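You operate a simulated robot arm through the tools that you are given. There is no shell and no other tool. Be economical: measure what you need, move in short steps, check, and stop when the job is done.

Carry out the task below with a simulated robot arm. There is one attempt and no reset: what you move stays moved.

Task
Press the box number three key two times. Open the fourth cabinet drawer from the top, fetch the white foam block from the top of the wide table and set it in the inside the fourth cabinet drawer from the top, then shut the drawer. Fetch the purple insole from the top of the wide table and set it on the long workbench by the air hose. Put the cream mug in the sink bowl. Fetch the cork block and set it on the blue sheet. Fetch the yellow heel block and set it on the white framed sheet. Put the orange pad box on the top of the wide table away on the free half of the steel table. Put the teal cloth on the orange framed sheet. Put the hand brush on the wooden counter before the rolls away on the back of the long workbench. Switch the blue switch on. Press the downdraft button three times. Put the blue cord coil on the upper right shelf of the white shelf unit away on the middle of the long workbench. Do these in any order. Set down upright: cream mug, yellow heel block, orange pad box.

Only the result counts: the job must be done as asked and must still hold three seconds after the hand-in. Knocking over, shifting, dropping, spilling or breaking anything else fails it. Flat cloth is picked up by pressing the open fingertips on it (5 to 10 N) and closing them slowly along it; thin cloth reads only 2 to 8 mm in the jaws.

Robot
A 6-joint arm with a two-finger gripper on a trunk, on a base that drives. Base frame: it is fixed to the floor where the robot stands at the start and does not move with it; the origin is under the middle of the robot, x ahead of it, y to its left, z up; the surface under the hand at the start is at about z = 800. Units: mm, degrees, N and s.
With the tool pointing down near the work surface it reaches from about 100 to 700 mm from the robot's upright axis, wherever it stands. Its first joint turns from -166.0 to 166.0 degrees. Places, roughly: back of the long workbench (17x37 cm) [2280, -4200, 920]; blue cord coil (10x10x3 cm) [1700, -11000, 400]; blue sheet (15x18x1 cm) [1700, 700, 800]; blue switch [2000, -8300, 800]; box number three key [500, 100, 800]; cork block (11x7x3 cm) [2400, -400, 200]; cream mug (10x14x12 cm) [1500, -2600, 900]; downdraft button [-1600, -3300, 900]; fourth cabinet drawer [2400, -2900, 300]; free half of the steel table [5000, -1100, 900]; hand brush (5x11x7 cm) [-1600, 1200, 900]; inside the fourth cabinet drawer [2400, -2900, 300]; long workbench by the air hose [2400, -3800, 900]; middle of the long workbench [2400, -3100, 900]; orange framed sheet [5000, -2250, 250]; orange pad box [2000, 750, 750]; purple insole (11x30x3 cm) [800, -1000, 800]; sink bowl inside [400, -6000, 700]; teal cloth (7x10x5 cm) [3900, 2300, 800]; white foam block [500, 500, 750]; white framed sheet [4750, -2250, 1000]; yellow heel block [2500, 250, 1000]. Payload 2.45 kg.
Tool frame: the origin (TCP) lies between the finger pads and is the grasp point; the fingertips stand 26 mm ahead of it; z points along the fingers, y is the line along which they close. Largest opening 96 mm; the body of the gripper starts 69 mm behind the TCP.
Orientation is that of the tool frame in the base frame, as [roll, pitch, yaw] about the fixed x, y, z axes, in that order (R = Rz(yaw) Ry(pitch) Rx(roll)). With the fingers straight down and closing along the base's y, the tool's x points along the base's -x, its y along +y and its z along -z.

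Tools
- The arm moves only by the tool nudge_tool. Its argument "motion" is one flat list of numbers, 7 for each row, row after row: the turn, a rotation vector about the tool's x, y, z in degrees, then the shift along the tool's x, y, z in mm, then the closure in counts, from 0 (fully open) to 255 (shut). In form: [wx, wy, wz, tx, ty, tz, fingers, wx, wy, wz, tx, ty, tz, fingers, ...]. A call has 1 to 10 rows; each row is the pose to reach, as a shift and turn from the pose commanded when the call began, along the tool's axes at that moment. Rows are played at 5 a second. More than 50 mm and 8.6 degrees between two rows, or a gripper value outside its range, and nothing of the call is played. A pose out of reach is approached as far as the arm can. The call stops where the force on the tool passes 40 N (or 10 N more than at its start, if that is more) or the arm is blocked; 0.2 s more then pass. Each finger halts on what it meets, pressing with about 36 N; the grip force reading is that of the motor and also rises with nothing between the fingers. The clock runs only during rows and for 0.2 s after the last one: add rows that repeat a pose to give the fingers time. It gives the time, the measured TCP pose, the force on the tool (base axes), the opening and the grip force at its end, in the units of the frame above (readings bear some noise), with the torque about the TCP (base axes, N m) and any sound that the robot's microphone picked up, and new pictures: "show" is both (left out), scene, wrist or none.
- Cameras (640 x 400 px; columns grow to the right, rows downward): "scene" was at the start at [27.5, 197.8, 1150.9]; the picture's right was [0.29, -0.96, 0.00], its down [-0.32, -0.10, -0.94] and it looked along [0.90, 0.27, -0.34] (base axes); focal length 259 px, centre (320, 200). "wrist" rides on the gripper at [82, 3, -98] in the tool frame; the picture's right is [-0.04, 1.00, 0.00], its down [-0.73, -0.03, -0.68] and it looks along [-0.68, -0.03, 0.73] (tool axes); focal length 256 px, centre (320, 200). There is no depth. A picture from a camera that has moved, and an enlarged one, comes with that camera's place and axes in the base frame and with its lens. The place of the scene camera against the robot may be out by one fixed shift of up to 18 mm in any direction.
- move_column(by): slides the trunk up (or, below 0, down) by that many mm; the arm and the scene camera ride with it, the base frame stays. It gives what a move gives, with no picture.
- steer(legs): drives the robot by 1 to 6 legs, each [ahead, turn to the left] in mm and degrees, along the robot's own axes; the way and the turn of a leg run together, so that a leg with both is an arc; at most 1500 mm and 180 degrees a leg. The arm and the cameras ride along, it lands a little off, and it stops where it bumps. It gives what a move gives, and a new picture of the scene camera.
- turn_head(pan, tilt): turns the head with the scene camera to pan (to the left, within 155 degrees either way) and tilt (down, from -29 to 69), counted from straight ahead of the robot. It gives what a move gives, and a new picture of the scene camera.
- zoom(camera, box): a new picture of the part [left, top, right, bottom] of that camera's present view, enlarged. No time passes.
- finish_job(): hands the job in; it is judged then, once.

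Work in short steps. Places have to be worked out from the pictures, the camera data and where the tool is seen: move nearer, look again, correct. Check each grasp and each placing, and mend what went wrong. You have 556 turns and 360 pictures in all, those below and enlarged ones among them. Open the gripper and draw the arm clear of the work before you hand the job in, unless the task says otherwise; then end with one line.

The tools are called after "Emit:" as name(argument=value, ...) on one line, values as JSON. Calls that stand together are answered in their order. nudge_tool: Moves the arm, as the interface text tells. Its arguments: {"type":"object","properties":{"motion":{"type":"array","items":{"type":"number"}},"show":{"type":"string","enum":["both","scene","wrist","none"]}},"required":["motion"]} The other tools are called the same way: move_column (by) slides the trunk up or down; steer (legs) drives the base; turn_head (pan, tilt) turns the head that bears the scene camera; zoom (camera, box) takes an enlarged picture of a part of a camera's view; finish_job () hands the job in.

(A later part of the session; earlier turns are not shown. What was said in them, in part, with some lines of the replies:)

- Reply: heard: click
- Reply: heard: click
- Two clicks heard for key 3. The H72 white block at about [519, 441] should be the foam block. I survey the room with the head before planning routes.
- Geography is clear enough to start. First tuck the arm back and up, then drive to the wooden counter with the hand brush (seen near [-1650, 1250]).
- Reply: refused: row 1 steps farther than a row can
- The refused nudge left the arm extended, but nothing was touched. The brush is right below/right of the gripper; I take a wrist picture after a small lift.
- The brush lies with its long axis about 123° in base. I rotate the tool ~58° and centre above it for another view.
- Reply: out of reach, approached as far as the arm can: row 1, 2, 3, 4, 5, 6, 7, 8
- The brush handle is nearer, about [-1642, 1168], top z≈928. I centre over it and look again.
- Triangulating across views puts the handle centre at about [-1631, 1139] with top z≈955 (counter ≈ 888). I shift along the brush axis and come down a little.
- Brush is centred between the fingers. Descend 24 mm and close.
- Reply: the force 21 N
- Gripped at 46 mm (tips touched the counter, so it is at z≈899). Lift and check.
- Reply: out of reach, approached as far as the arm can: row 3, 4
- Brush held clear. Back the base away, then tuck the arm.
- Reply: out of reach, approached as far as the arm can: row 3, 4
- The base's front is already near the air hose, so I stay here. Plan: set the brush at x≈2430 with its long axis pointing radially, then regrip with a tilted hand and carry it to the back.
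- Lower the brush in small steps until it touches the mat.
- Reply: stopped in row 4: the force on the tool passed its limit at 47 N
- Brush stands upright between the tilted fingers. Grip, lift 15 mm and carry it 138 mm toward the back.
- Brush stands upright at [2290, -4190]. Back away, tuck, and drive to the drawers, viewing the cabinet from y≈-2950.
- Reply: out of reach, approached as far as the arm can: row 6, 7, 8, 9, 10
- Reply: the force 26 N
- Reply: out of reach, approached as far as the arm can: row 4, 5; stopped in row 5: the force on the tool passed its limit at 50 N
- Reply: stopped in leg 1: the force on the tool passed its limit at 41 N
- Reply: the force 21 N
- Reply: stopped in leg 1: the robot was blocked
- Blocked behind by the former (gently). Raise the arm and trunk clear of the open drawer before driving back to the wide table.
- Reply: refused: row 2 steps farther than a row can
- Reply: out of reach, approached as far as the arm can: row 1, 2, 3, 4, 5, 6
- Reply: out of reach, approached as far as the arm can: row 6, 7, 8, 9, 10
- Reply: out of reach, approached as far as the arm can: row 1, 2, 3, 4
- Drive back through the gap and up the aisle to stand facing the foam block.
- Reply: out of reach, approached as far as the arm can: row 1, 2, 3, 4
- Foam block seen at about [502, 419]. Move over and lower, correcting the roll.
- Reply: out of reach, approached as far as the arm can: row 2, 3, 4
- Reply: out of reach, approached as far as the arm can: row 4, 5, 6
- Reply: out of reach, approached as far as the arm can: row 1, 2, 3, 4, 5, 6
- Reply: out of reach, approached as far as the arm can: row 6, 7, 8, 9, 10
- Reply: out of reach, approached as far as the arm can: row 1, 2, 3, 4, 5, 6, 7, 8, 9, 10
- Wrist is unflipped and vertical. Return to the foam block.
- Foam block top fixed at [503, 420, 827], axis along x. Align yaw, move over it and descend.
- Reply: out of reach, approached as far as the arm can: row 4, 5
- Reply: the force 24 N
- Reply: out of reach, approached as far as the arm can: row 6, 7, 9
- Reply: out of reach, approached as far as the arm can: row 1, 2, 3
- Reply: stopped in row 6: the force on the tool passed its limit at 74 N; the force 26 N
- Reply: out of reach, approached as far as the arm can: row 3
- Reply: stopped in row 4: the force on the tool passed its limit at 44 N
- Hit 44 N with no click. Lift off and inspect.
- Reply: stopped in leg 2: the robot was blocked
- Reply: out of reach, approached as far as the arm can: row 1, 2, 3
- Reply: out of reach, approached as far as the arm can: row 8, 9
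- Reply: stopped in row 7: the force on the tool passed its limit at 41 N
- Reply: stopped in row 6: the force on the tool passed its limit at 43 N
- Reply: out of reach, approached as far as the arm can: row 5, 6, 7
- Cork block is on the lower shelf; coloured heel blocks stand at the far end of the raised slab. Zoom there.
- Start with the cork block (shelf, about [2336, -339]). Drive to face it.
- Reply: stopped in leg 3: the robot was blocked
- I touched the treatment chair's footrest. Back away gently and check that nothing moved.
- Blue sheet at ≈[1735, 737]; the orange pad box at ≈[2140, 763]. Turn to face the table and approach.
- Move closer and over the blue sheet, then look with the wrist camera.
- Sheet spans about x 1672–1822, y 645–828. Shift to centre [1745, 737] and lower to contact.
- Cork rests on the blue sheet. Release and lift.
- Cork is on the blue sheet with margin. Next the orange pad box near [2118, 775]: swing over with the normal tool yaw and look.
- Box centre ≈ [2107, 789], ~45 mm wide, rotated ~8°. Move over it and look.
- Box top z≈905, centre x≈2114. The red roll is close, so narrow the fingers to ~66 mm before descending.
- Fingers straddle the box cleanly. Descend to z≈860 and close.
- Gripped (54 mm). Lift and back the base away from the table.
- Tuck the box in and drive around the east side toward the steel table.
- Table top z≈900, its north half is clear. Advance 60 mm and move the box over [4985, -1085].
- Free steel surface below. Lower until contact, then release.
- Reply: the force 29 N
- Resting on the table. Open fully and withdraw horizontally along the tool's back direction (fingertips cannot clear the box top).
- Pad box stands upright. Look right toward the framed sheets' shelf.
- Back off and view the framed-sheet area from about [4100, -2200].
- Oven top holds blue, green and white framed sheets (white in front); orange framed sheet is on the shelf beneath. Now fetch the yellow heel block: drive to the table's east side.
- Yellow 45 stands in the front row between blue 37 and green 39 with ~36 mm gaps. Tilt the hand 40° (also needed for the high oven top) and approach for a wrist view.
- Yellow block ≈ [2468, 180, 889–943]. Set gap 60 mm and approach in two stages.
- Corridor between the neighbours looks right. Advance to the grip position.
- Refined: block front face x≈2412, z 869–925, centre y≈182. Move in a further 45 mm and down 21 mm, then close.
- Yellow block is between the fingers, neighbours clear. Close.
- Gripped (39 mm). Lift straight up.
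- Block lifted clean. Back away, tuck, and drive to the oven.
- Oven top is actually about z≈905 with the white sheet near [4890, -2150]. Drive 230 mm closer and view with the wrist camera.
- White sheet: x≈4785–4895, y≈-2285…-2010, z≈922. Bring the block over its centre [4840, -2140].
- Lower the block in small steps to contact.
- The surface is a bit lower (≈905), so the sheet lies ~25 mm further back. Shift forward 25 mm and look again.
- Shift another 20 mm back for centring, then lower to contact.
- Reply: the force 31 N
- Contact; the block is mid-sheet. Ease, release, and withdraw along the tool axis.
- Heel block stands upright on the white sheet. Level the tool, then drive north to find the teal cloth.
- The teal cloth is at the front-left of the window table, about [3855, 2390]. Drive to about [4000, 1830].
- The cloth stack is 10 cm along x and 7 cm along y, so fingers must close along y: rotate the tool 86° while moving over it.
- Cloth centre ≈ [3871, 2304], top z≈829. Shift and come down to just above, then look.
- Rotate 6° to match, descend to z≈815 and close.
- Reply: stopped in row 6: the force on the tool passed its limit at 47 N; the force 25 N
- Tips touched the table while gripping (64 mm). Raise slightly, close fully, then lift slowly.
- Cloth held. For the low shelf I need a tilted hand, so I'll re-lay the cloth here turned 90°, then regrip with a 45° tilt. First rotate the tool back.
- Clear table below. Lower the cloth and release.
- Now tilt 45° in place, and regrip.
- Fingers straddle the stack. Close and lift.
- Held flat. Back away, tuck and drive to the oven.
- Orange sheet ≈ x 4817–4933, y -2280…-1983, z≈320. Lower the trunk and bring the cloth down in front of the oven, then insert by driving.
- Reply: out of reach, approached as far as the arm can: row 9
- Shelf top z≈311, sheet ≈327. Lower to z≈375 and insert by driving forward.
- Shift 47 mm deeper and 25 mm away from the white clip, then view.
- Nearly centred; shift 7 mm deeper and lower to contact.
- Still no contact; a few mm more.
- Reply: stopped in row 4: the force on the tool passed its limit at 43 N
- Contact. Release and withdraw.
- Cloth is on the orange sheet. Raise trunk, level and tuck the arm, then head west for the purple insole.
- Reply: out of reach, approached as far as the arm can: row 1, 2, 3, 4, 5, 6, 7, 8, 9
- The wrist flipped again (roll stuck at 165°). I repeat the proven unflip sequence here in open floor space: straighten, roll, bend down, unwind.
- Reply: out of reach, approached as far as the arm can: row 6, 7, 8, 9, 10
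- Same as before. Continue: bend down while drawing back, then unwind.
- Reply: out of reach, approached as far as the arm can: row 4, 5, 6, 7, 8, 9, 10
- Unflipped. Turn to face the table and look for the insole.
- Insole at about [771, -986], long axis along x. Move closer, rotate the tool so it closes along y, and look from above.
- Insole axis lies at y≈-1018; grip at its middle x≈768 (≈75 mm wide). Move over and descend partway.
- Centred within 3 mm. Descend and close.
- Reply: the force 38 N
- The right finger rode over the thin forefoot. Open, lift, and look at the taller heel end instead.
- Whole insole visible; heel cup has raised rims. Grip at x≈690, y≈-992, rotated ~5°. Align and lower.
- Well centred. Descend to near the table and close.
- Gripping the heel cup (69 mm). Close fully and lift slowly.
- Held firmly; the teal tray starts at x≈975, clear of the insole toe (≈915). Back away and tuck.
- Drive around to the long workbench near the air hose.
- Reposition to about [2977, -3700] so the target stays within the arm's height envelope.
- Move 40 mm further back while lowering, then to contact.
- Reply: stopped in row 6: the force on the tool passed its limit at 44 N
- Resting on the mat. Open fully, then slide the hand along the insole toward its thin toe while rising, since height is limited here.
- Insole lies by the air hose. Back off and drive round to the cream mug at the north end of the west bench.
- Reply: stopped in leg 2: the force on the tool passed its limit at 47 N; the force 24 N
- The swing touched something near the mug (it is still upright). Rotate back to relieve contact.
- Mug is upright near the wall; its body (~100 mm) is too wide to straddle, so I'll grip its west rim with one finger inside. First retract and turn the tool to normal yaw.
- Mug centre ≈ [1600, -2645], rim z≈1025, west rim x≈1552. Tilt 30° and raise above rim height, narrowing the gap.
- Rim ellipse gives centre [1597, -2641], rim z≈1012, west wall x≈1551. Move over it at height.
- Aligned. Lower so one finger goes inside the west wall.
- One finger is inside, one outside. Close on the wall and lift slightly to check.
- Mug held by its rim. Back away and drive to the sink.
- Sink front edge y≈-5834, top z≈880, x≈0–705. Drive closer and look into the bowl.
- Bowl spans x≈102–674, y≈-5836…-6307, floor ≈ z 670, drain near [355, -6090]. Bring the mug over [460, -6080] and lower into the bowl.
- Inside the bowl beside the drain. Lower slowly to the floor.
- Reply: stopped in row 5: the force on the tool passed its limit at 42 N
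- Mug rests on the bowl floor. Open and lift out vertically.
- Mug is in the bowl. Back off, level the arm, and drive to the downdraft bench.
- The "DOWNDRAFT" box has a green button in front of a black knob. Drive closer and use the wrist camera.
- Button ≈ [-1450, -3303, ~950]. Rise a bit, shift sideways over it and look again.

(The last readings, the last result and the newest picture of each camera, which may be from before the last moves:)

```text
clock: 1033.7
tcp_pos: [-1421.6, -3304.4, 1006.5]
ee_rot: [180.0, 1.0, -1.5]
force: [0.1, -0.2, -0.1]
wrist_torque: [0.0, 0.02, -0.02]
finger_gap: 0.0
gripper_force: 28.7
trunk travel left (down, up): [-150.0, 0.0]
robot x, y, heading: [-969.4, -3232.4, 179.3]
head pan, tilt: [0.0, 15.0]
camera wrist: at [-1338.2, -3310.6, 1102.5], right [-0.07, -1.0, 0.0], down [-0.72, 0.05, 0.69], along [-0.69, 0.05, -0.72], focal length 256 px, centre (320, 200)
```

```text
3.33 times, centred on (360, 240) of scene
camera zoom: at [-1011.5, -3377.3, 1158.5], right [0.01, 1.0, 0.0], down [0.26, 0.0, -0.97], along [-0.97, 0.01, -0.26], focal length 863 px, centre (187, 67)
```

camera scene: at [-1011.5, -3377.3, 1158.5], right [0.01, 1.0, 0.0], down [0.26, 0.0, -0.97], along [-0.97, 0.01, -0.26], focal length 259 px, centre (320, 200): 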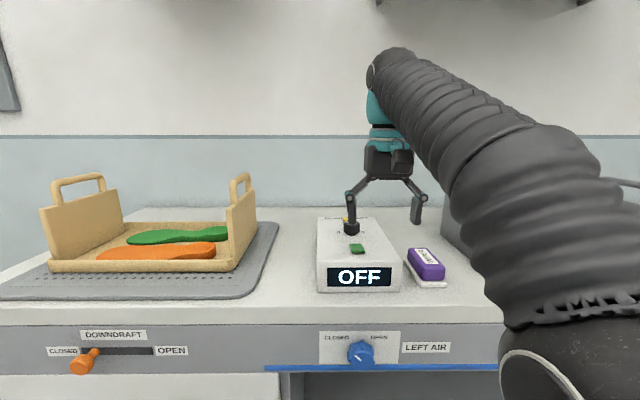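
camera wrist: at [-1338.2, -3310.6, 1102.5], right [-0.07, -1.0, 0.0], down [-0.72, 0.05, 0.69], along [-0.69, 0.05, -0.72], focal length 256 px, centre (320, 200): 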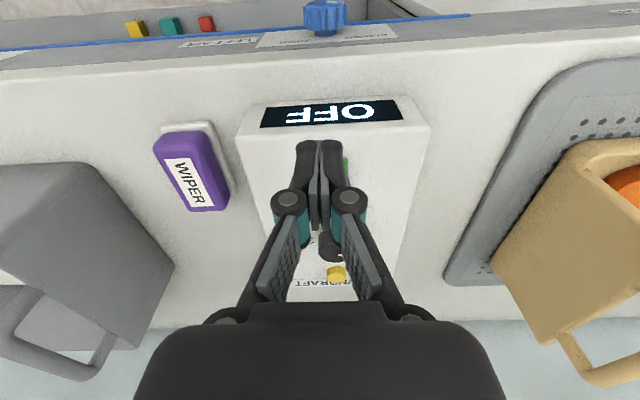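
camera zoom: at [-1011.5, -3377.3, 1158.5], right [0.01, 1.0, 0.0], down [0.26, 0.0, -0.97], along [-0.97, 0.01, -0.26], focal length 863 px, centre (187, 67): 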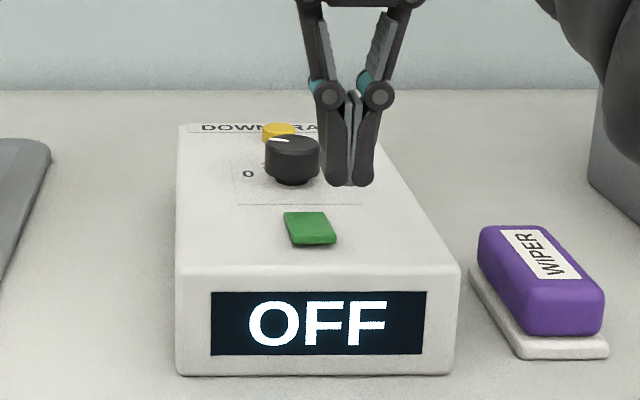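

Button ≈ [-1462, -3306, 944], knob ~80 mm behind it. Move above the button and descend close.

Emit:
nudge_tool(motion=[0, 0, 0, -20, 2, 8, 255, 0, 0, 0, -41, 3, 18, 255, 0, 0, 0, -41, 3, 26, 255, 0, 0, 0, -41, 3, 26, 255], show="wrist")

Emit:
zoom(camera="scene", box=[300, 180, 420, 300])

```text
clock: 1034.7
tcp_pos: [-1461.9, -3305.4, 981.9]
ee_rot: [180.0, 1.0, -1.5]
force: [0.7, -0.5, -0.6]
wrist_torque: [-0.03, 0.02, -0.01]
finger_gap: 0.1
gripper_force: 28.6
trunk travel left (down, up): [-150.0, 0.0]
robot x, y, heading: [-974.0, -3231.2, 179.4]
head pan, tilt: [0.0, 15.0]
camera wrist: at [-1378.4, -3312.3, 1078.1], right [-0.07, -1.0, 0.0], down [-0.72, 0.05, 0.69], along [-0.69, 0.05, -0.72], focal length 256 px, centre (320, 200)
```

wrist: 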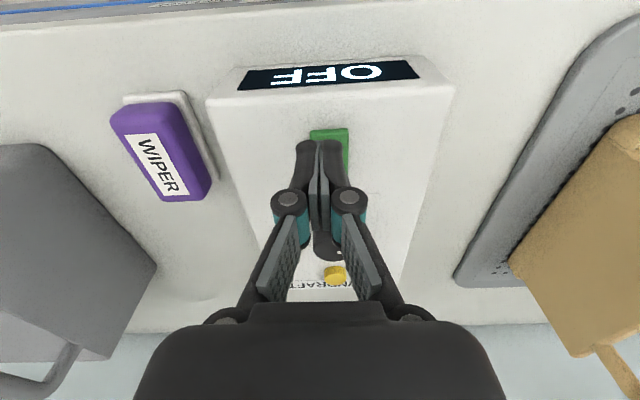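

```text
3.33 times, centred on (360, 240) of scene
camera zoom: at [-1011.5, -3377.3, 1158.5], right [0.01, 1.0, 0.0], down [0.26, 0.0, -0.97], along [-0.97, 0.01, -0.26], focal length 863 px, centre (187, 67)
```

zoom: 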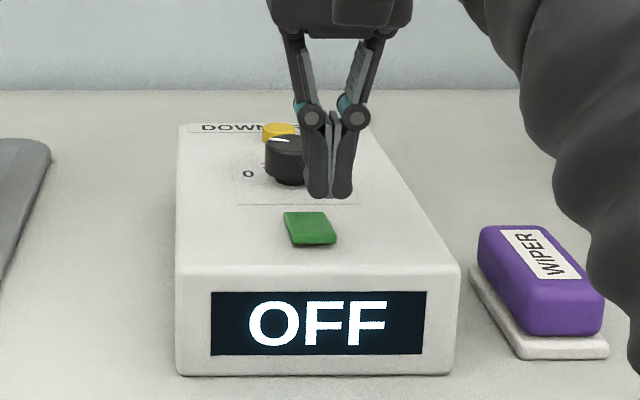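

Button centre is ~6 mm to the side of the tip. Correct and press slowly.

Emit:
nudge_tool(motion=[0, 0, 0, -2, 6, 0, 255, 0, 0, 0, -2, 6, 6, 255, 0, 0, 0, -2, 6, 9, 255, 0, 0, 0, -2, 6, 11, 255, 0, 0, 0, -2, 6, 13, 255, 0, 0, 0, -2, 6, 15, 255, 0, 0, 0, -2, 6, 17, 255], show="wrist")

```text
clock: 1036.2
tcp_pos: [-1465.0, -3311.5, 964.4]
ee_rot: [-180.0, 0.9, -1.6]
force: [-1.0, 0.7, -1.2]
wrist_torque: [-0.04, 0.03, 0.02]
finger_gap: 0.0
gripper_force: 28.6
trunk travel left (down, up): [-150.0, 0.0]
robot x, y, heading: [-975.5, -3229.8, 179.4]
head pan, tilt: [0.0, 15.0]
camera wrist: at [-1381.8, -3316.9, 1060.6], right [-0.07, -1.0, 0.0], down [-0.72, 0.05, 0.69], along [-0.69, 0.05, -0.72], focal length 256 px, centre (320, 200)
```

wrist: 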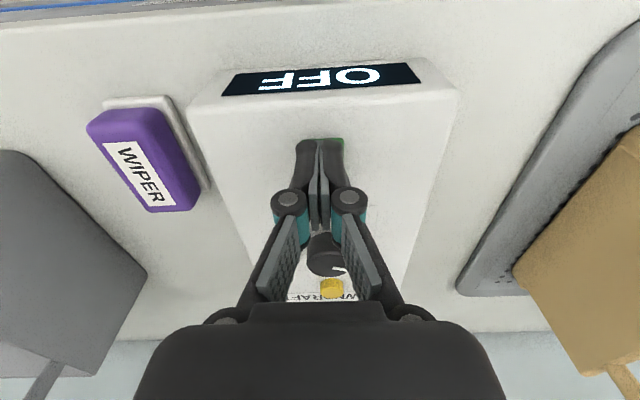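

Now over the button; continue down until a click.

Emit:
nudge_tool(motion=[0, 0, 0, 0, 1, 2, 255, 0, 0, 0, 0, 1, 4, 255, 0, 0, 0, 0, 1, 6, 255, 0, 0, 0, 0, 1, 8, 255, 0, 0, 0, 0, 1, 10, 255, 0, 0, 0, 0, 1, 12, 255], show="scene")

```text
clock: 1037.7
tcp_pos: [-1465.2, -3311.2, 950.8]
ee_rot: [-180.0, 1.0, -1.5]
force: [-0.4, -0.2, 0.7]
wrist_torque: [0.01, 0.01, -0.02]
finger_gap: 0.0
gripper_force: 28.9
trunk travel left (down, up): [-150.0, 0.0]
robot x, y, heading: [-977.0, -3234.3, 179.4]
head pan, tilt: [0.0, 15.0]
camera scene: at [-1011.5, -3377.3, 1158.5], right [0.01, 1.0, 0.0], down [0.26, 0.0, -0.97], along [-0.97, 0.01, -0.26], focal length 259 px, centre (320, 200)
```

scene: 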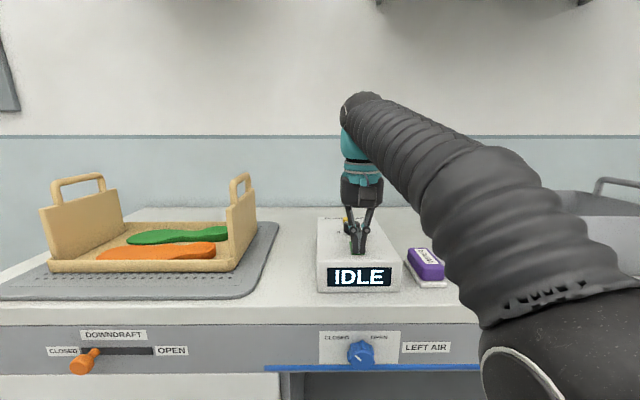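

The display changed to IDLE — one press registered. Lift off a little and check.

Emit:
nudge_tool(motion=[0, 0, 0, 0, 0, -5, 255, 0, 0, 0, 0, 0, -14, 255, 0, 0, 0, 0, 0, -14, 255], show="none")

Emit:
zoom(camera="scene", box=[300, 180, 420, 300])

```text
clock: 1038.5
tcp_pos: [-1465.5, -3312.7, 966.8]
ee_rot: [-180.0, 1.1, -1.5]
force: [0.2, -0.5, -0.3]
wrist_torque: [0.0, -0.01, 0.01]
finger_gap: 0.0
gripper_force: 28.8
trunk travel left (down, up): [-150.0, 0.0]
robot x, y, heading: [-971.5, -3232.9, 179.6]
head pan, tilt: [0.0, 15.0]
```

```text
3.33 times, centred on (360, 240) of scene
camera zoom: at [-1011.6, -3377.3, 1158.5], right [0.01, 1.0, 0.0], down [0.26, 0.0, -0.97], along [-0.97, 0.01, -0.26], focal length 863 px, centre (187, 67)
```

zoom: 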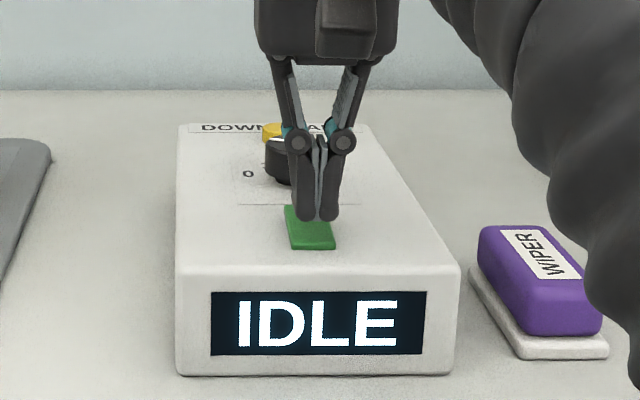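

Second press to the same depth, then lift; check the display after.

Emit:
nudge_tool(motion=[0, 0, 0, 0, 0, 8, 255, 0, 0, 0, 0, 0, 11, 255, 0, 0, 0, 0, 0, 13, 255, 0, 0, 0, 0, 0, 14, 255, 0, 0, 0, 0, 0, 15, 255, 0, 0, 0, 0, 0, 16, 255], show="none")

Emit:
zoom(camera="scene", box=[300, 180, 420, 300])

```text
clock: 1039.8
tcp_pos: [-1464.5, -3312.0, 951.9]
ee_rot: [-180.0, 1.2, -1.6]
force: [-4.4, 0.8, 14.7]
wrist_torque: [0.01, 0.28, -0.01]
finger_gap: 6.0
gripper_force: 29.0
trunk travel left (down, up): [-150.0, 0.0]
robot x, y, heading: [-972.3, -3232.5, 179.6]
head pan, tilt: [0.0, 15.0]
```

```text
3.33 times, centred on (360, 240) of scene
camera zoom: at [-1011.4, -3377.2, 1158.8], right [0.01, 1.0, 0.0], down [0.26, 0.0, -0.97], along [-0.97, 0.01, -0.26], focal length 863 px, centre (187, 67)
```

zoom: 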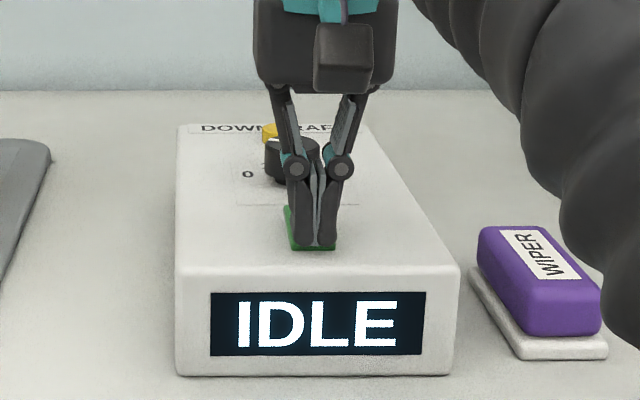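

Force 15 N but no change yet; press 1–3 mm deeper.

Emit:
nudge_tool(motion=[0, 0, 0, 0, 0, 1, 255, 0, 0, 0, 0, 0, 2, 255, 0, 0, 0, 0, 0, 3, 255], show="none")

Emit:
zoom(camera="scene", box=[300, 180, 420, 300])

```text
clock: 1040.5
tcp_pos: [-1464.0, -3311.8, 951.3]
ee_rot: [179.8, 1.7, -1.5]
force: [0.1, 0.0, 10.3]
wrist_torque: [0.04, 0.1, 0.01]
finger_gap: 5.7
gripper_force: 29.0
trunk travel left (down, up): [-150.0, 0.0]
robot x, y, heading: [-974.6, -3234.5, 179.4]
head pan, tilt: [0.0, 15.0]
stopped in row 3: the force on the tool passed its limit at 43 N (the readings are from after the stop); the commanded pose is now the measured one
```

```text
3.33 times, centred on (360, 240) of scene
camera zoom: at [-1011.2, -3377.2, 1158.1], right [0.01, 1.0, 0.0], down [0.26, 0.0, -0.97], along [-0.97, 0.01, -0.26], focal length 863 px, centre (187, 67)
```

zoom: 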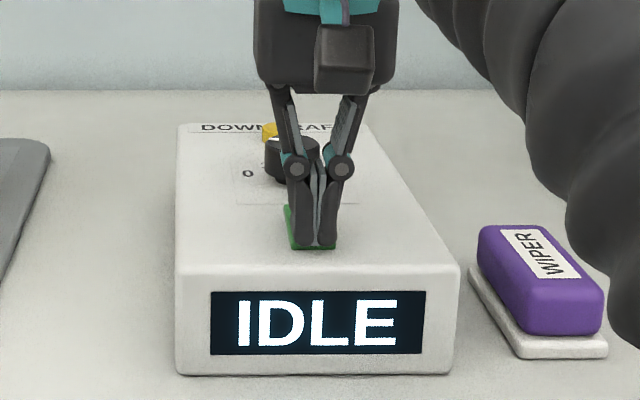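

Emit:
nudge_tool(motion=[0, 0, 0, 0, 0, -4, 255, 0, 0, 0, 0, 0, -14, 255, 0, 0, 0, 0, 0, -30, 255, 0, 0, 0, 25, 0, -40, 255, 0, 0, 0, 25, 0, -40, 255], show="none")

Emit:
zoom(camera="scene", box=[300, 180, 420, 300])

```text
clock: 1041.7
tcp_pos: [-1441.9, -3312.0, 989.3]
ee_rot: [179.9, 1.4, -1.5]
force: [-0.3, 0.7, 0.7]
wrist_torque: [-0.02, 0.0, -0.02]
finger_gap: 0.1
gripper_force: 27.9
trunk travel left (down, up): [-150.0, 0.0]
robot x, y, heading: [-973.0, -3237.5, 179.3]
head pan, tilt: [0.0, 15.0]
```

```text
3.33 times, centred on (360, 240) of scene
camera zoom: at [-1011.7, -3377.3, 1158.5], right [0.01, 1.0, 0.0], down [0.26, 0.0, -0.97], along [-0.97, 0.01, -0.26], focal length 863 px, centre (187, 67)
```

zoom: 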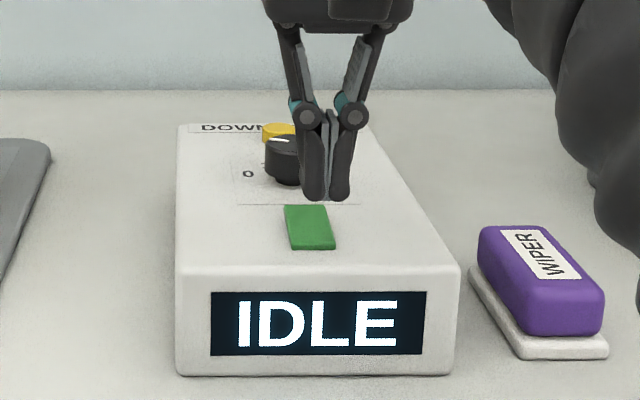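

The green button now looks flush (latched), so it may be a power switch. Look closely at the yellow item and other controls behind the knob.

Emit:
nudge_tool(motion=[0, 0, 0, 20, -40, -5, 255, 0, 0, 0, 20, -75, -5, 255, 0, 0, 0, 20, -75, -5, 255], show="none")

Emit:
zoom(camera="wrist", box=[300, 80, 480, 330])

Emit:
zoom(camera="scene", box=[315, 210, 405, 270])

```text
clock: 1042.5
tcp_pos: [-1419.4, -3238.2, 993.5]
ee_rot: [179.8, 1.4, -1.4]
force: [-0.5, -0.2, 0.4]
wrist_torque: [0.03, 0.0, -0.02]
finger_gap: 0.0
gripper_force: 28.5
trunk travel left (down, up): [-150.0, 0.0]
robot x, y, heading: [-970.7, -3233.1, 179.3]
head pan, tilt: [0.0, 15.0]
```

```text
1.60 times, centred on (390, 205) of wrist
camera zoom: at [-1336.4, -3244.0, 1089.0], right [-0.07, -1.0, 0.0], down [-0.72, 0.05, 0.7], along [-0.7, 0.04, -0.72], focal length 410 px, centre (208, 192)
```

zoom: 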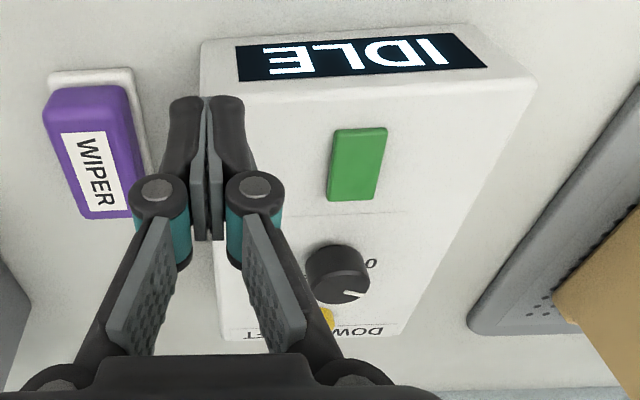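

```text
6.67 times, centred on (360, 240) of scene
camera zoom: at [-1011.7, -3377.3, 1158.5], right [0.01, 1.0, 0.0], down [0.26, 0.0, -0.97], along [-0.97, 0.01, -0.26], focal length 1725 px, centre (53, -67)
```

zoom: 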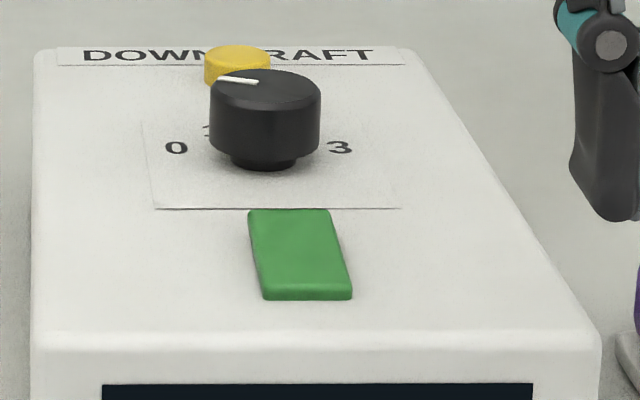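

The green part is a rocker (now ON); the round yellow button behind the knob, by the "DOWNDRAFT" label, is the real button, near [-1587, -3307, 957]. Tilt the hand 30° to reach it and approach from above.

Emit:
nudge_tool(motion=[0, -7.5, 0, -28, 10, -12, 255, 0, -15, 0, -56, 22, -24, 255, 0, -22.5, 0, -84, 36, -36, 255, 0, -30, 0, -115, 55, -46, 255, 0, -30, 0, -115, 55, -46, 255], show="both")

Emit:
zoom(camera="scene", box=[315, 190, 435, 270])

```text
clock: 1043.7
tcp_pos: [-1532.3, -3289.2, 1043.2]
ee_rot: [179.9, 31.5, -1.5]
force: [0.0, 0.2, 0.2]
wrist_torque: [0.0, 0.0, -0.02]
finger_gap: 0.0
gripper_force: 28.3
trunk travel left (down, up): [-150.0, 0.0]
robot x, y, heading: [-979.3, -3232.7, 179.4]
head pan, tilt: [0.0, 15.0]
camera scene: at [-1011.6, -3377.3, 1158.5], right [0.01, 1.0, 0.0], down [0.26, 0.0, -0.97], along [-0.97, 0.01, -0.26], focal length 259 px, centre (320, 200)
camera wrist: at [-1411.5, -3297.0, 1083.6], right [-0.06, -1.0, 0.02], down [-0.27, 0.04, 0.96], along [-0.96, 0.05, -0.27], focal length 256 px, centre (320, 200)
```

scene: 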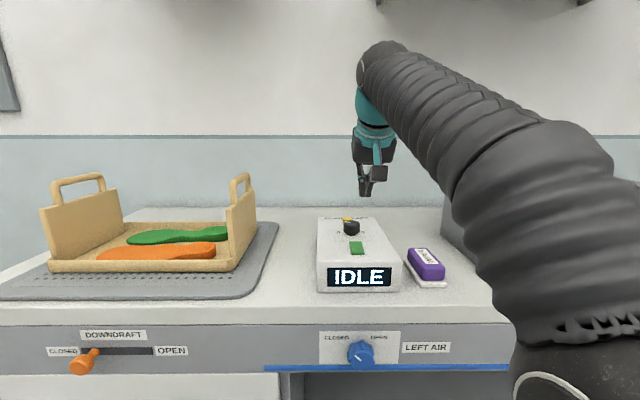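
wrist: 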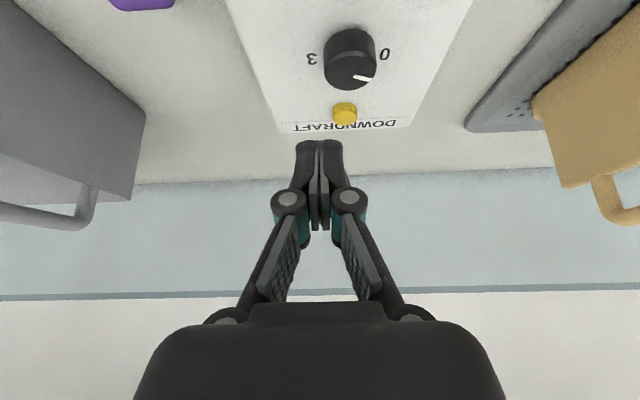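

```text
5.00 times, centred on (375, 230) of scene
camera zoom: at [-1011.6, -3377.3, 1158.5], right [0.01, 1.0, 0.0], down [0.26, 0.0, -0.97], along [-0.97, 0.01, -0.26], focal length 1294 px, centre (45, 50)
```

zoom: 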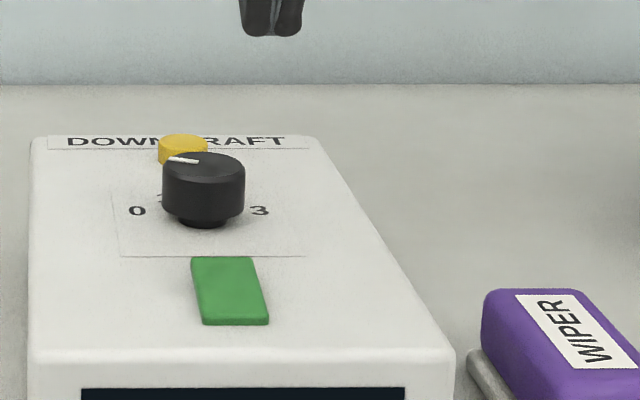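

Yellow button ≈ [-1588, -3308, 960]. Move the tip just above it and look.

Emit:
nudge_tool(motion=[0, 0, 0, -15, 10, 17, 255, 0, 0, 0, -30, 20, 40, 255, 0, 0, 0, -30, 20, 51, 255, 0, 0, 0, -30, 20, 51, 255], show="wrist")

Emit:
zoom(camera="scene", box=[315, 190, 435, 270])

```text
clock: 1044.7
tcp_pos: [-1584.6, -3309.9, 1015.2]
ee_rot: [179.9, 31.4, -1.5]
force: [0.6, -0.8, 0.5]
wrist_torque: [-0.01, -0.02, 0.0]
finger_gap: 0.0
gripper_force: 28.2
trunk travel left (down, up): [-150.0, 0.0]
robot x, y, heading: [-973.8, -3236.1, 179.1]
head pan, tilt: [0.0, 15.0]
camera wrist: at [-1464.0, -3315.6, 1056.4], right [-0.06, -1.0, 0.02], down [-0.27, 0.04, 0.96], along [-0.96, 0.05, -0.27], focal length 256 px, centre (320, 200)
```

wrist: 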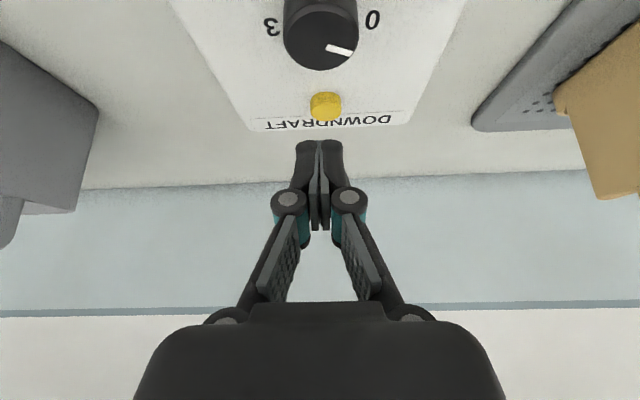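

```text
5.00 times, centred on (375, 230) of scene
camera zoom: at [-1011.7, -3377.3, 1158.5], right [0.01, 1.0, 0.0], down [0.26, 0.0, -0.97], along [-0.97, 0.01, -0.26], focal length 1294 px, centre (45, 50)
```

zoom: 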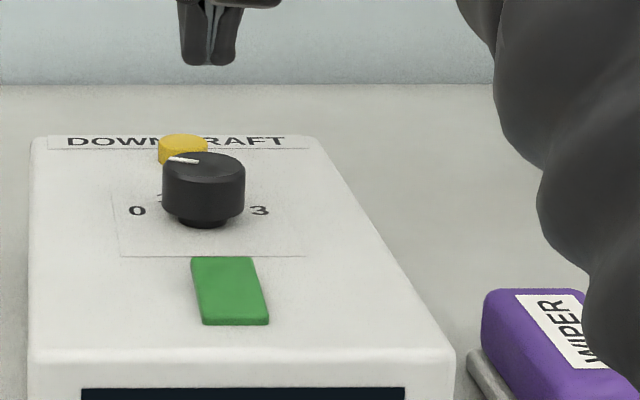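

Calibrating the scene camera against the known tip position (it is ~15 mm off sideways) puts the yellow button at about [-1655, -3313, 932]. Advance and check.

Emit:
nudge_tool(motion=[0, 0, 0, -22, 2, 22, 255, 0, 0, 0, -43, 3, 44, 255, 0, 0, 0, -43, 3, 44, 255], show="wrist")

Emit:
zoom(camera="scene", box=[315, 190, 435, 270])

```text
clock: 1045.5
tcp_pos: [-1645.6, -3310.5, 1000.1]
ee_rot: [179.9, 31.4, -1.6]
force: [-0.8, -1.0, 0.0]
wrist_torque: [0.01, 0.0, -0.01]
finger_gap: 0.2
gripper_force: 29.0
trunk travel left (down, up): [-150.0, 0.0]
robot x, y, heading: [-973.5, -3231.6, 179.3]
head pan, tilt: [0.0, 15.0]
camera wrist: at [-1524.8, -3317.9, 1041.3], right [-0.06, -1.0, 0.02], down [-0.27, 0.04, 0.96], along [-0.96, 0.05, -0.27], focal length 256 px, centre (320, 200)
```

wrist: 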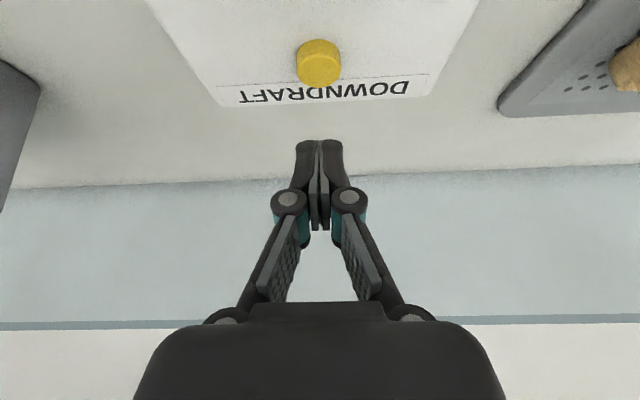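

```text
5.00 times, centred on (375, 230) of scene
camera zoom: at [-1011.7, -3377.3, 1158.5], right [0.01, 1.0, 0.0], down [0.26, 0.0, -0.97], along [-0.97, 0.01, -0.26], focal length 1294 px, centre (45, 50)
```

zoom: 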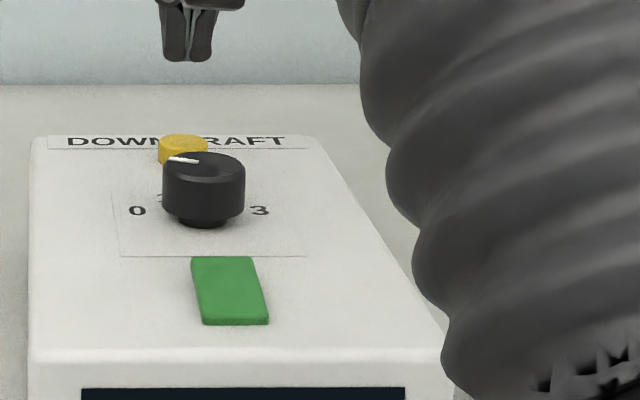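

Scale change between views gives the yellow button at [-1634, -3313, 940]. Position the tip ~7 mm above it.

Emit:
nudge_tool(motion=[0, 0, 0, 12, 1, -6, 255, 0, 0, 0, 25, 2, 13, 255, 0, 0, 0, 25, 2, 13, 255], show="wrist")

Emit:
zoom(camera="scene", box=[315, 190, 435, 270])

```text
clock: 1046.3
tcp_pos: [-1629.0, -3313.7, 976.2]
ee_rot: [180.0, 31.4, -1.6]
force: [-0.5, -0.3, -0.3]
wrist_torque: [0.01, -0.03, 0.02]
finger_gap: 0.1
gripper_force: 28.4
trunk travel left (down, up): [-150.0, 0.0]
robot x, y, heading: [-972.8, -3236.0, 179.5]
head pan, tilt: [0.0, 15.0]
camera wrist: at [-1510.1, -3320.6, 1016.8], right [-0.06, -1.0, 0.02], down [-0.27, 0.04, 0.96], along [-0.96, 0.05, -0.27], focal length 256 px, centre (320, 200)
```

wrist: 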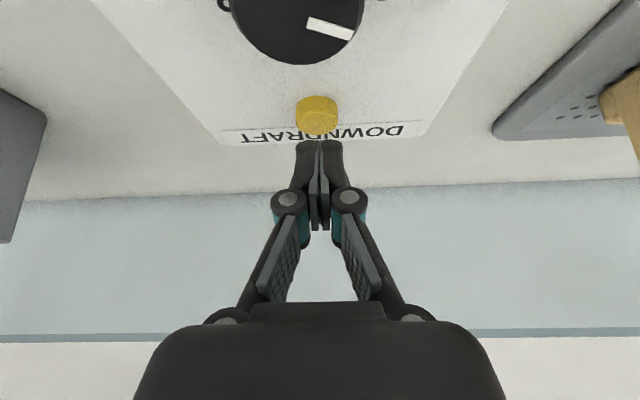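

```text
5.00 times, centred on (375, 230) of scene
camera zoom: at [-1011.7, -3377.3, 1158.5], right [0.01, 1.0, 0.0], down [0.26, 0.0, -0.97], along [-0.97, 0.01, -0.26], focal length 1294 px, centre (45, 50)
```

zoom: 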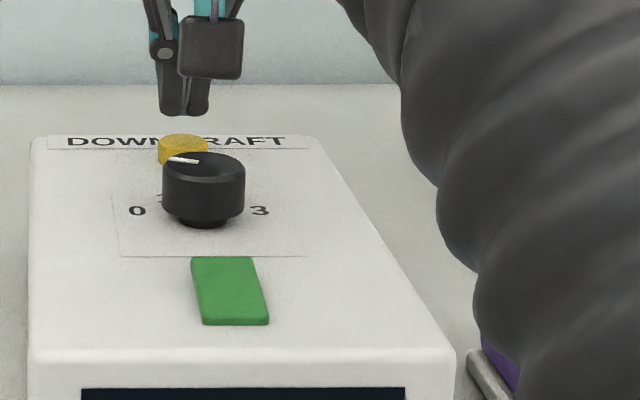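

Aligned over the yellow button. Press down in small steps.

Emit:
nudge_tool(motion=[0, 0, 0, 2.1, 0, 3.4, 255, 0, 0, 0, 3.1, 0, 5.1, 255, 0, 0, 0, 4.2, 0, 6.8, 255, 0, 0, 0, 4.7, 0, 7.7, 255, 0, 0, 0, 5.2, 0, 8.5, 255, 0, 0, 0, 5.7, 0, 9.4, 255, 0, 0, 0, 6.3, 0, 10.2, 255], show="none")

```text
clock: 1047.9
tcp_pos: [-1630.2, -3313.2, 964.1]
ee_rot: [179.8, 31.4, -1.6]
force: [-0.3, -0.3, -0.8]
wrist_torque: [-0.02, 0.03, -0.02]
finger_gap: 0.0
gripper_force: 28.3
trunk travel left (down, up): [-150.0, 0.0]
robot x, y, heading: [-978.1, -3234.4, 179.6]
head pan, tilt: [0.0, 15.0]
```

No contact yet; continue in 1 mm steps.

Emit:
nudge_tool(motion=[0, 0, 0, 0.5, 0, 0.9, 255, 0, 0, 0, 1, 0, 1.7, 255, 0, 0, 0, 1.6, 0, 2.6, 255, 0, 0, 0, 2.1, 0, 3.4, 255, 0, 0, 0, 2.6, 0, 4.3, 255, 0, 0, 0, 3.1, 0, 5.1, 255, 0, 0, 0, 3.7, 0, 6, 255, 0, 0, 0, 4.2, 0, 6.8, 255], show="wrist")

```text
clock: 1049.7
tcp_pos: [-1629.1, -3313.7, 955.7]
ee_rot: [179.9, 31.4, -1.6]
force: [0.0, -0.4, -0.1]
wrist_torque: [0.04, 0.02, 0.01]
finger_gap: 0.1
gripper_force: 28.8
trunk travel left (down, up): [-150.0, 0.0]
robot x, y, heading: [-972.1, -3232.7, 179.4]
head pan, tilt: [0.0, 15.0]
camera wrist: at [-1509.2, -3320.2, 996.9], right [-0.06, -1.0, 0.02], down [-0.27, 0.04, 0.96], along [-0.96, 0.05, -0.27], focal length 256 px, centre (320, 200)
```

wrist: 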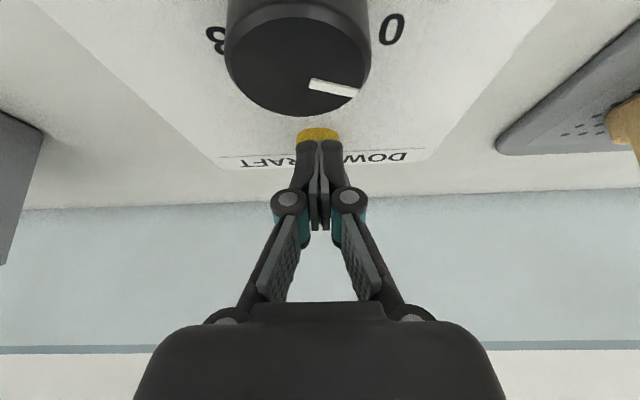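

Emit:
nudge_tool(motion=[0, 0, 0, 0.5, 0, 0.9, 255, 0, 0, 0, 1, 0, 1.7, 255, 0, 0, 0, 1.6, 0, 2.6, 255, 0, 0, 0, 2.1, 0, 3.4, 255, 0, 0, 0, 2.6, 0, 4.3, 255, 0, 0, 0, 3.1, 0, 5.1, 255, 0, 0, 0, 3.7, 0, 6, 255, 0, 0, 0, 4.2, 0, 6.8, 255], show="wrist")

```text
clock: 1051.5
tcp_pos: [-1629.0, -3314.9, 950.1]
ee_rot: [179.8, 31.6, -1.6]
force: [2.2, -2.1, 16.3]
wrist_torque: [-0.02, 0.03, -0.07]
finger_gap: 5.8
gripper_force: 28.5
trunk travel left (down, up): [-150.0, 0.0]
robot x, y, heading: [-974.0, -3233.5, 179.4]
head pan, tilt: [0.0, 15.0]
heard: click
camera wrist: at [-1508.5, -3320.4, 990.3], right [-0.06, -1.0, 0.02], down [-0.27, 0.04, 0.96], along [-0.96, 0.05, -0.27], focal length 256 px, centre (320, 200)
```

wrist: 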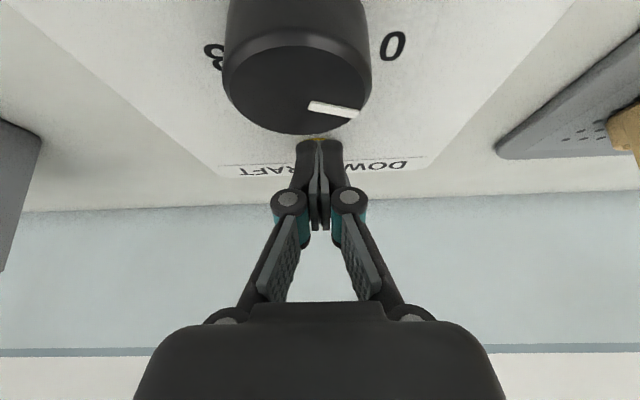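

Click — first real press. Lift off, and press a second time.

Emit:
nudge_tool(motion=[0, 0, 0, -2.6, 0, -4.3, 255, 0, 0, 0, -5.2, 0, -8.5, 255, 0, 0, 0, -5.2, 0, -8.5, 255], show="none")

Emit:
zoom(camera="scene", box=[300, 190, 420, 300])

Emit:
nudge_tool(motion=[0, 0, 0, 2.6, 0, 4.3, 255, 0, 0, 0, 3.6, 0, 6, 255, 0, 0, 0, 4.2, 0, 6.8, 255, 0, 0, 0, 4.7, 0, 7.7, 255, 0, 0, 0, 5.2, 0, 8.5, 255], show="none")

```text
clock: 1052.3
tcp_pos: [-1629.0, -3312.0, 955.7]
ee_rot: [179.8, 31.4, -1.6]
force: [0.2, 0.1, 0.9]
wrist_torque: [0.02, 0.02, -0.02]
finger_gap: 5.8
gripper_force: 28.3
trunk travel left (down, up): [-150.0, 0.0]
robot x, y, heading: [-976.3, -3235.3, 179.3]
head pan, tilt: [0.0, 15.0]
```

```text
3.64 times, centred on (360, 245) of scene
camera zoom: at [-1011.7, -3377.3, 1158.4], right [0.01, 1.0, 0.0], down [0.26, 0.0, -0.97], along [-0.97, 0.01, -0.26], focal length 941 px, centre (174, 36)
```

zoom: 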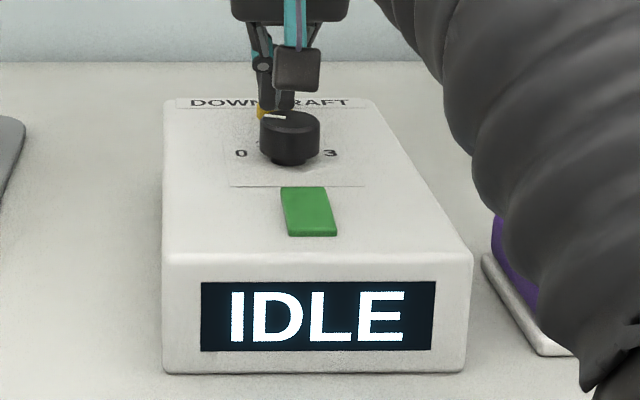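

```text
clock: 1053.5
tcp_pos: [-1630.0, -3313.1, 949.9]
ee_rot: [179.9, 31.6, -1.6]
force: [4.6, 3.0, 17.3]
wrist_torque: [0.14, 0.0, -0.02]
finger_gap: 6.1
gripper_force: 28.2
trunk travel left (down, up): [-150.0, 0.0]
robot x, y, heading: [-976.2, -3234.4, 179.4]
head pan, tilt: [0.0, 15.0]
heard: click
```

Second click. Lift fully and press the third time, then lift high.

Emit:
nudge_tool(motion=[0, 0, 0, -2.6, 0, -4.3, 255, 0, 0, 0, -6, 0, -10, 255, 0, 0, 0, -6, 0, -10, 255], show="none")

Emit:
nudge_tool(motion=[0, 0, 0, 3, 0, 5, 255, 0, 0, 0, 4.4, 0, 7.5, 255, 0, 0, 0, 5, 0, 8.3, 255, 0, 0, 0, 5.5, 0, 9.2, 255, 0, 0, 0, 6, 0, 10, 255], show="none")

Emit:
nudge_tool(motion=[0, 0, 0, -4, 0, -7, 255, 0, 0, 0, -16, 0, -26, 255, 0, 0, 0, -35, 0, -58, 255, 0, 0, 0, -35, 0, -58, 255], show="scene")

```text
clock: 1054.3
tcp_pos: [-1631.6, -3312.6, 958.6]
ee_rot: [179.9, 31.4, -1.5]
force: [0.9, 0.7, 0.1]
wrist_torque: [0.01, 0.0, -0.03]
finger_gap: 0.0
gripper_force: 28.6
trunk travel left (down, up): [-150.0, 0.0]
robot x, y, heading: [-972.4, -3233.7, 179.4]
head pan, tilt: [0.0, 15.0]
```

```text
clock: 1055.5
tcp_pos: [-1629.3, -3312.8, 948.9]
ee_rot: [179.9, 31.5, -1.5]
force: [3.8, -1.1, 15.9]
wrist_torque: [0.01, 0.03, 0.02]
finger_gap: 6.1
gripper_force: 28.5
trunk travel left (down, up): [-150.0, 0.0]
robot x, y, heading: [-974.0, -3236.3, 179.2]
head pan, tilt: [0.0, 15.0]
heard: click
```

```text
clock: 1056.5
tcp_pos: [-1631.2, -3315.4, 1014.8]
ee_rot: [179.9, 31.4, -1.5]
force: [-0.1, 0.3, -0.1]
wrist_torque: [-0.04, 0.03, 0.02]
finger_gap: 0.2
gripper_force: 28.6
trunk travel left (down, up): [-150.0, 0.0]
robot x, y, heading: [-973.7, -3235.1, 179.3]
head pan, tilt: [0.0, 15.0]
camera scene: at [-1011.7, -3377.3, 1158.4], right [0.01, 1.0, 0.0], down [0.26, 0.0, -0.97], along [-0.97, 0.01, -0.26], focal length 259 px, centre (320, 200)
```

scene: 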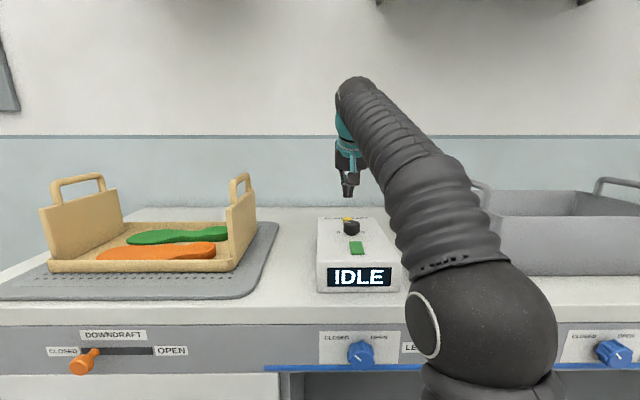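

Three clicks done. Now restore the green rocker I flipped by mistake (OFF originally): go vertical above its rear half (~x -1494).

Emit:
nudge_tool(motion=[0, 7.8, 0, 31, -1, -20, 255, 0, 15.6, 0, 63, -2, -33, 255, 0, 23.4, 0, 95, -3, -44, 255, 0, 31.4, 0, 127, -4, -50, 255, 0, 31.4, 0, 127, -4, -50, 255], show="wrist")

Emit:
zoom(camera="scene", box=[300, 180, 420, 300])

```text
clock: 1057.7
tcp_pos: [-1493.0, -3314.3, 990.1]
ee_rot: [179.9, 0.3, -1.5]
force: [0.4, -0.4, 0.4]
wrist_torque: [-0.03, -0.01, 0.01]
finger_gap: 0.2
gripper_force: 28.8
out of reach, approached as far as the arm can: row 4, 5
trunk travel left (down, up): [-150.0, 0.0]
robot x, y, heading: [-978.3, -3232.2, 179.5]
head pan, tilt: [0.0, 15.0]
camera wrist: at [-1411.9, -3319.3, 1087.5], right [-0.07, -1.0, 0.0], down [-0.73, 0.05, 0.68], along [-0.68, 0.04, -0.73], focal length 256 px, centre (320, 200)
```

wrist: 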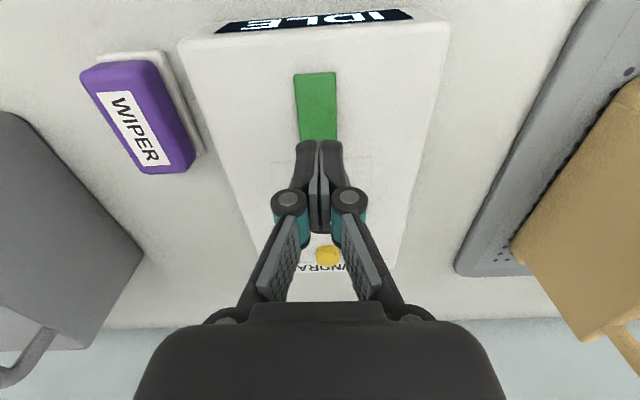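

```text
3.33 times, centred on (360, 240) of scene
camera zoom: at [-1011.7, -3377.3, 1158.5], right [0.01, 1.0, 0.0], down [0.26, 0.0, -0.97], along [-0.97, 0.01, -0.26], focal length 863 px, centre (187, 67)
```

zoom: 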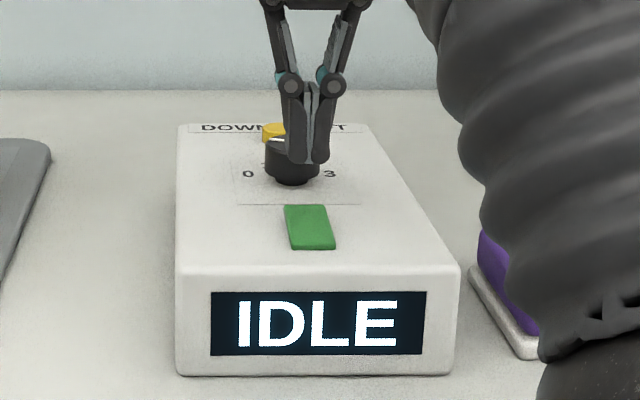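

Aligned over the rear half. Press down gradually and watch the display.

Emit:
nudge_tool(motion=[0, 0, 0, -1, 0, 18, 255, 0, 0, 0, -1, 0, 25, 255, 0, 0, 0, -1, 0, 29, 255, 0, 0, 0, -1, 0, 32, 255, 0, 0, 0, -1, 0, 35, 255, 0, 0, 0, -1, 0, 37, 255, 0, 0, 0, -1, 0, 39, 255], show="none")

Emit:
zoom(camera="scene", box=[300, 180, 420, 300])

```text
clock: 1059.3
tcp_pos: [-1495.6, -3313.9, 952.0]
ee_rot: [179.9, 0.4, -1.4]
force: [-10.5, -2.4, 26.6]
wrist_torque: [-0.02, -0.01, -0.04]
finger_gap: 6.0
gripper_force: 28.2
trunk travel left (down, up): [-150.0, 0.0]
robot x, y, heading: [-976.0, -3231.3, 179.4]
head pan, tilt: [0.0, 15.0]
```

```text
3.33 times, centred on (360, 240) of scene
camera zoom: at [-1011.3, -3377.2, 1159.0], right [0.01, 1.0, 0.0], down [0.26, 0.0, -0.97], along [-0.97, 0.01, -0.26], focal length 863 px, centre (187, 67)
```

zoom: 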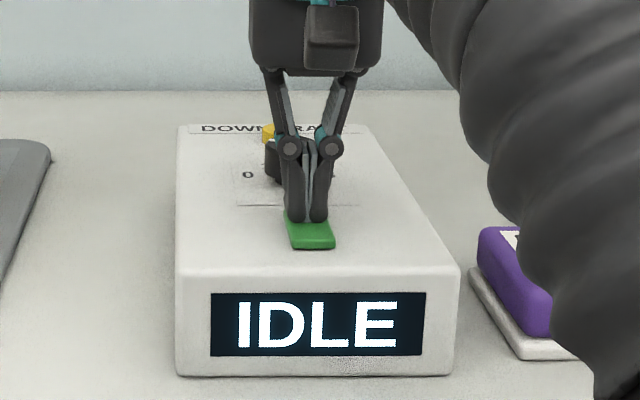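

Emit:
nudge_tool(motion=[0, 0, 0, -2, 0, 1, 255, 0, 0, 0, -2, 0, 2, 255, 0, 0, 0, -2, 0, 3, 255], show="none")

Emit:
zoom(camera="scene", box=[300, 180, 420, 300])

```text
clock: 1059.8
tcp_pos: [-1496.3, -3313.0, 952.3]
ee_rot: [179.7, 0.5, -1.5]
force: [2.6, -0.4, 15.8]
wrist_torque: [0.0, -0.25, -0.01]
finger_gap: 6.0
gripper_force: 28.6
trunk travel left (down, up): [-150.0, 0.0]
robot x, y, heading: [-974.2, -3234.4, 179.3]
head pan, tilt: [0.0, 15.0]
stopped in row 2: the force on the tool passed its limit at 44 N (the readings are from after the stop); the commanded pose is now the measured one
```

```text
3.33 times, centred on (360, 240) of scene
camera zoom: at [-1010.9, -3377.2, 1158.2], right [0.01, 1.0, 0.0], down [0.26, 0.0, -0.97], along [-0.97, 0.01, -0.26], focal length 863 px, centre (187, 67)
```

zoom: 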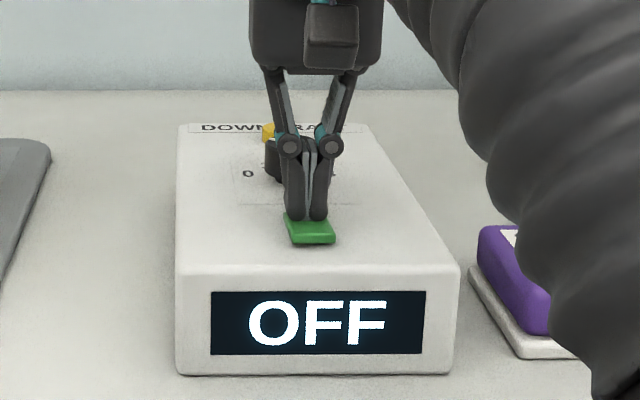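

The rocker is back to OFF. Lift off, open the gripper and draw clear.

Emit:
nudge_tool(motion=[0, 0, 0, 0, 0, -15, 255, 0, 0, 0, 10, 0, -34, 255, 0, 0, 0, 50, 0, -40, 255, 0, 0, 0, 95, 0, -45, 128, 0, 0, 0, 130, 0, -50, 0, 0, 0, 0, 130, 0, -50, 0], show="none")

Emit:
steer(legs=[[-400, 0]])

Emit:
zoom(camera="scene", box=[260, 160, 420, 280])

```text
clock: 1061.2
tcp_pos: [-1367.6, -3314.8, 998.8]
ee_rot: [179.9, 0.2, -1.5]
force: [-0.6, -0.3, 0.6]
wrist_torque: [0.08, 0.0, -0.02]
finger_gap: 96.0
gripper_force: 0.2
trunk travel left (down, up): [-150.0, 0.0]
robot x, y, heading: [-977.5, -3234.5, 179.3]
head pan, tilt: [0.0, 15.0]
```

```text
clock: 1063.7
tcp_pos: [-976.7, -3318.7, 998.9]
ee_rot: [179.9, 0.3, -1.8]
force: [-0.7, 0.6, -0.4]
wrist_torque: [0.01, 0.02, 0.03]
finger_gap: 96.0
gripper_force: 0.0
trunk travel left (down, up): [-150.0, 0.0]
robot x, y, heading: [-581.5, -3237.0, 179.2]
head pan, tilt: [0.0, 15.0]
camera scene: at [-620.2, -3382.7, 1158.5], right [0.02, 1.0, 0.0], down [0.26, 0.0, -0.97], along [-0.97, 0.02, -0.26], focal length 259 px, centre (320, 200)
```

scene: 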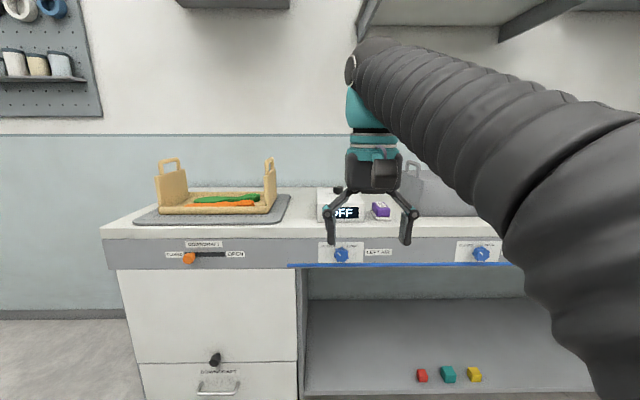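

```text
3.33 times, centred on (340, 220) of scene
camera zoom: at [-620.2, -3382.7, 1158.5], right [0.02, 1.0, 0.0], down [0.26, 0.0, -0.97], along [-0.97, 0.02, -0.26], focal length 863 px, centre (253, 133)
```

zoom: 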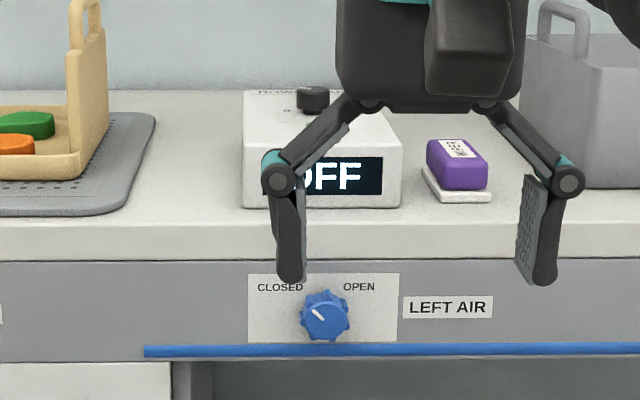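

All twelve items are done, the arm is clear and the gripper open. Hand in.

Emit:
finish_job()

```text
The job is handed in.
```

I completed all twelve tasks and handed the job in. Along the way I switched the downdraft box's green power rocker on by mistake and reset it to OFF. The base also bumped the vacuum former, a black table leg and the chair footrest; the former and the footrest looked undisturbed, and I did not check the table leg.
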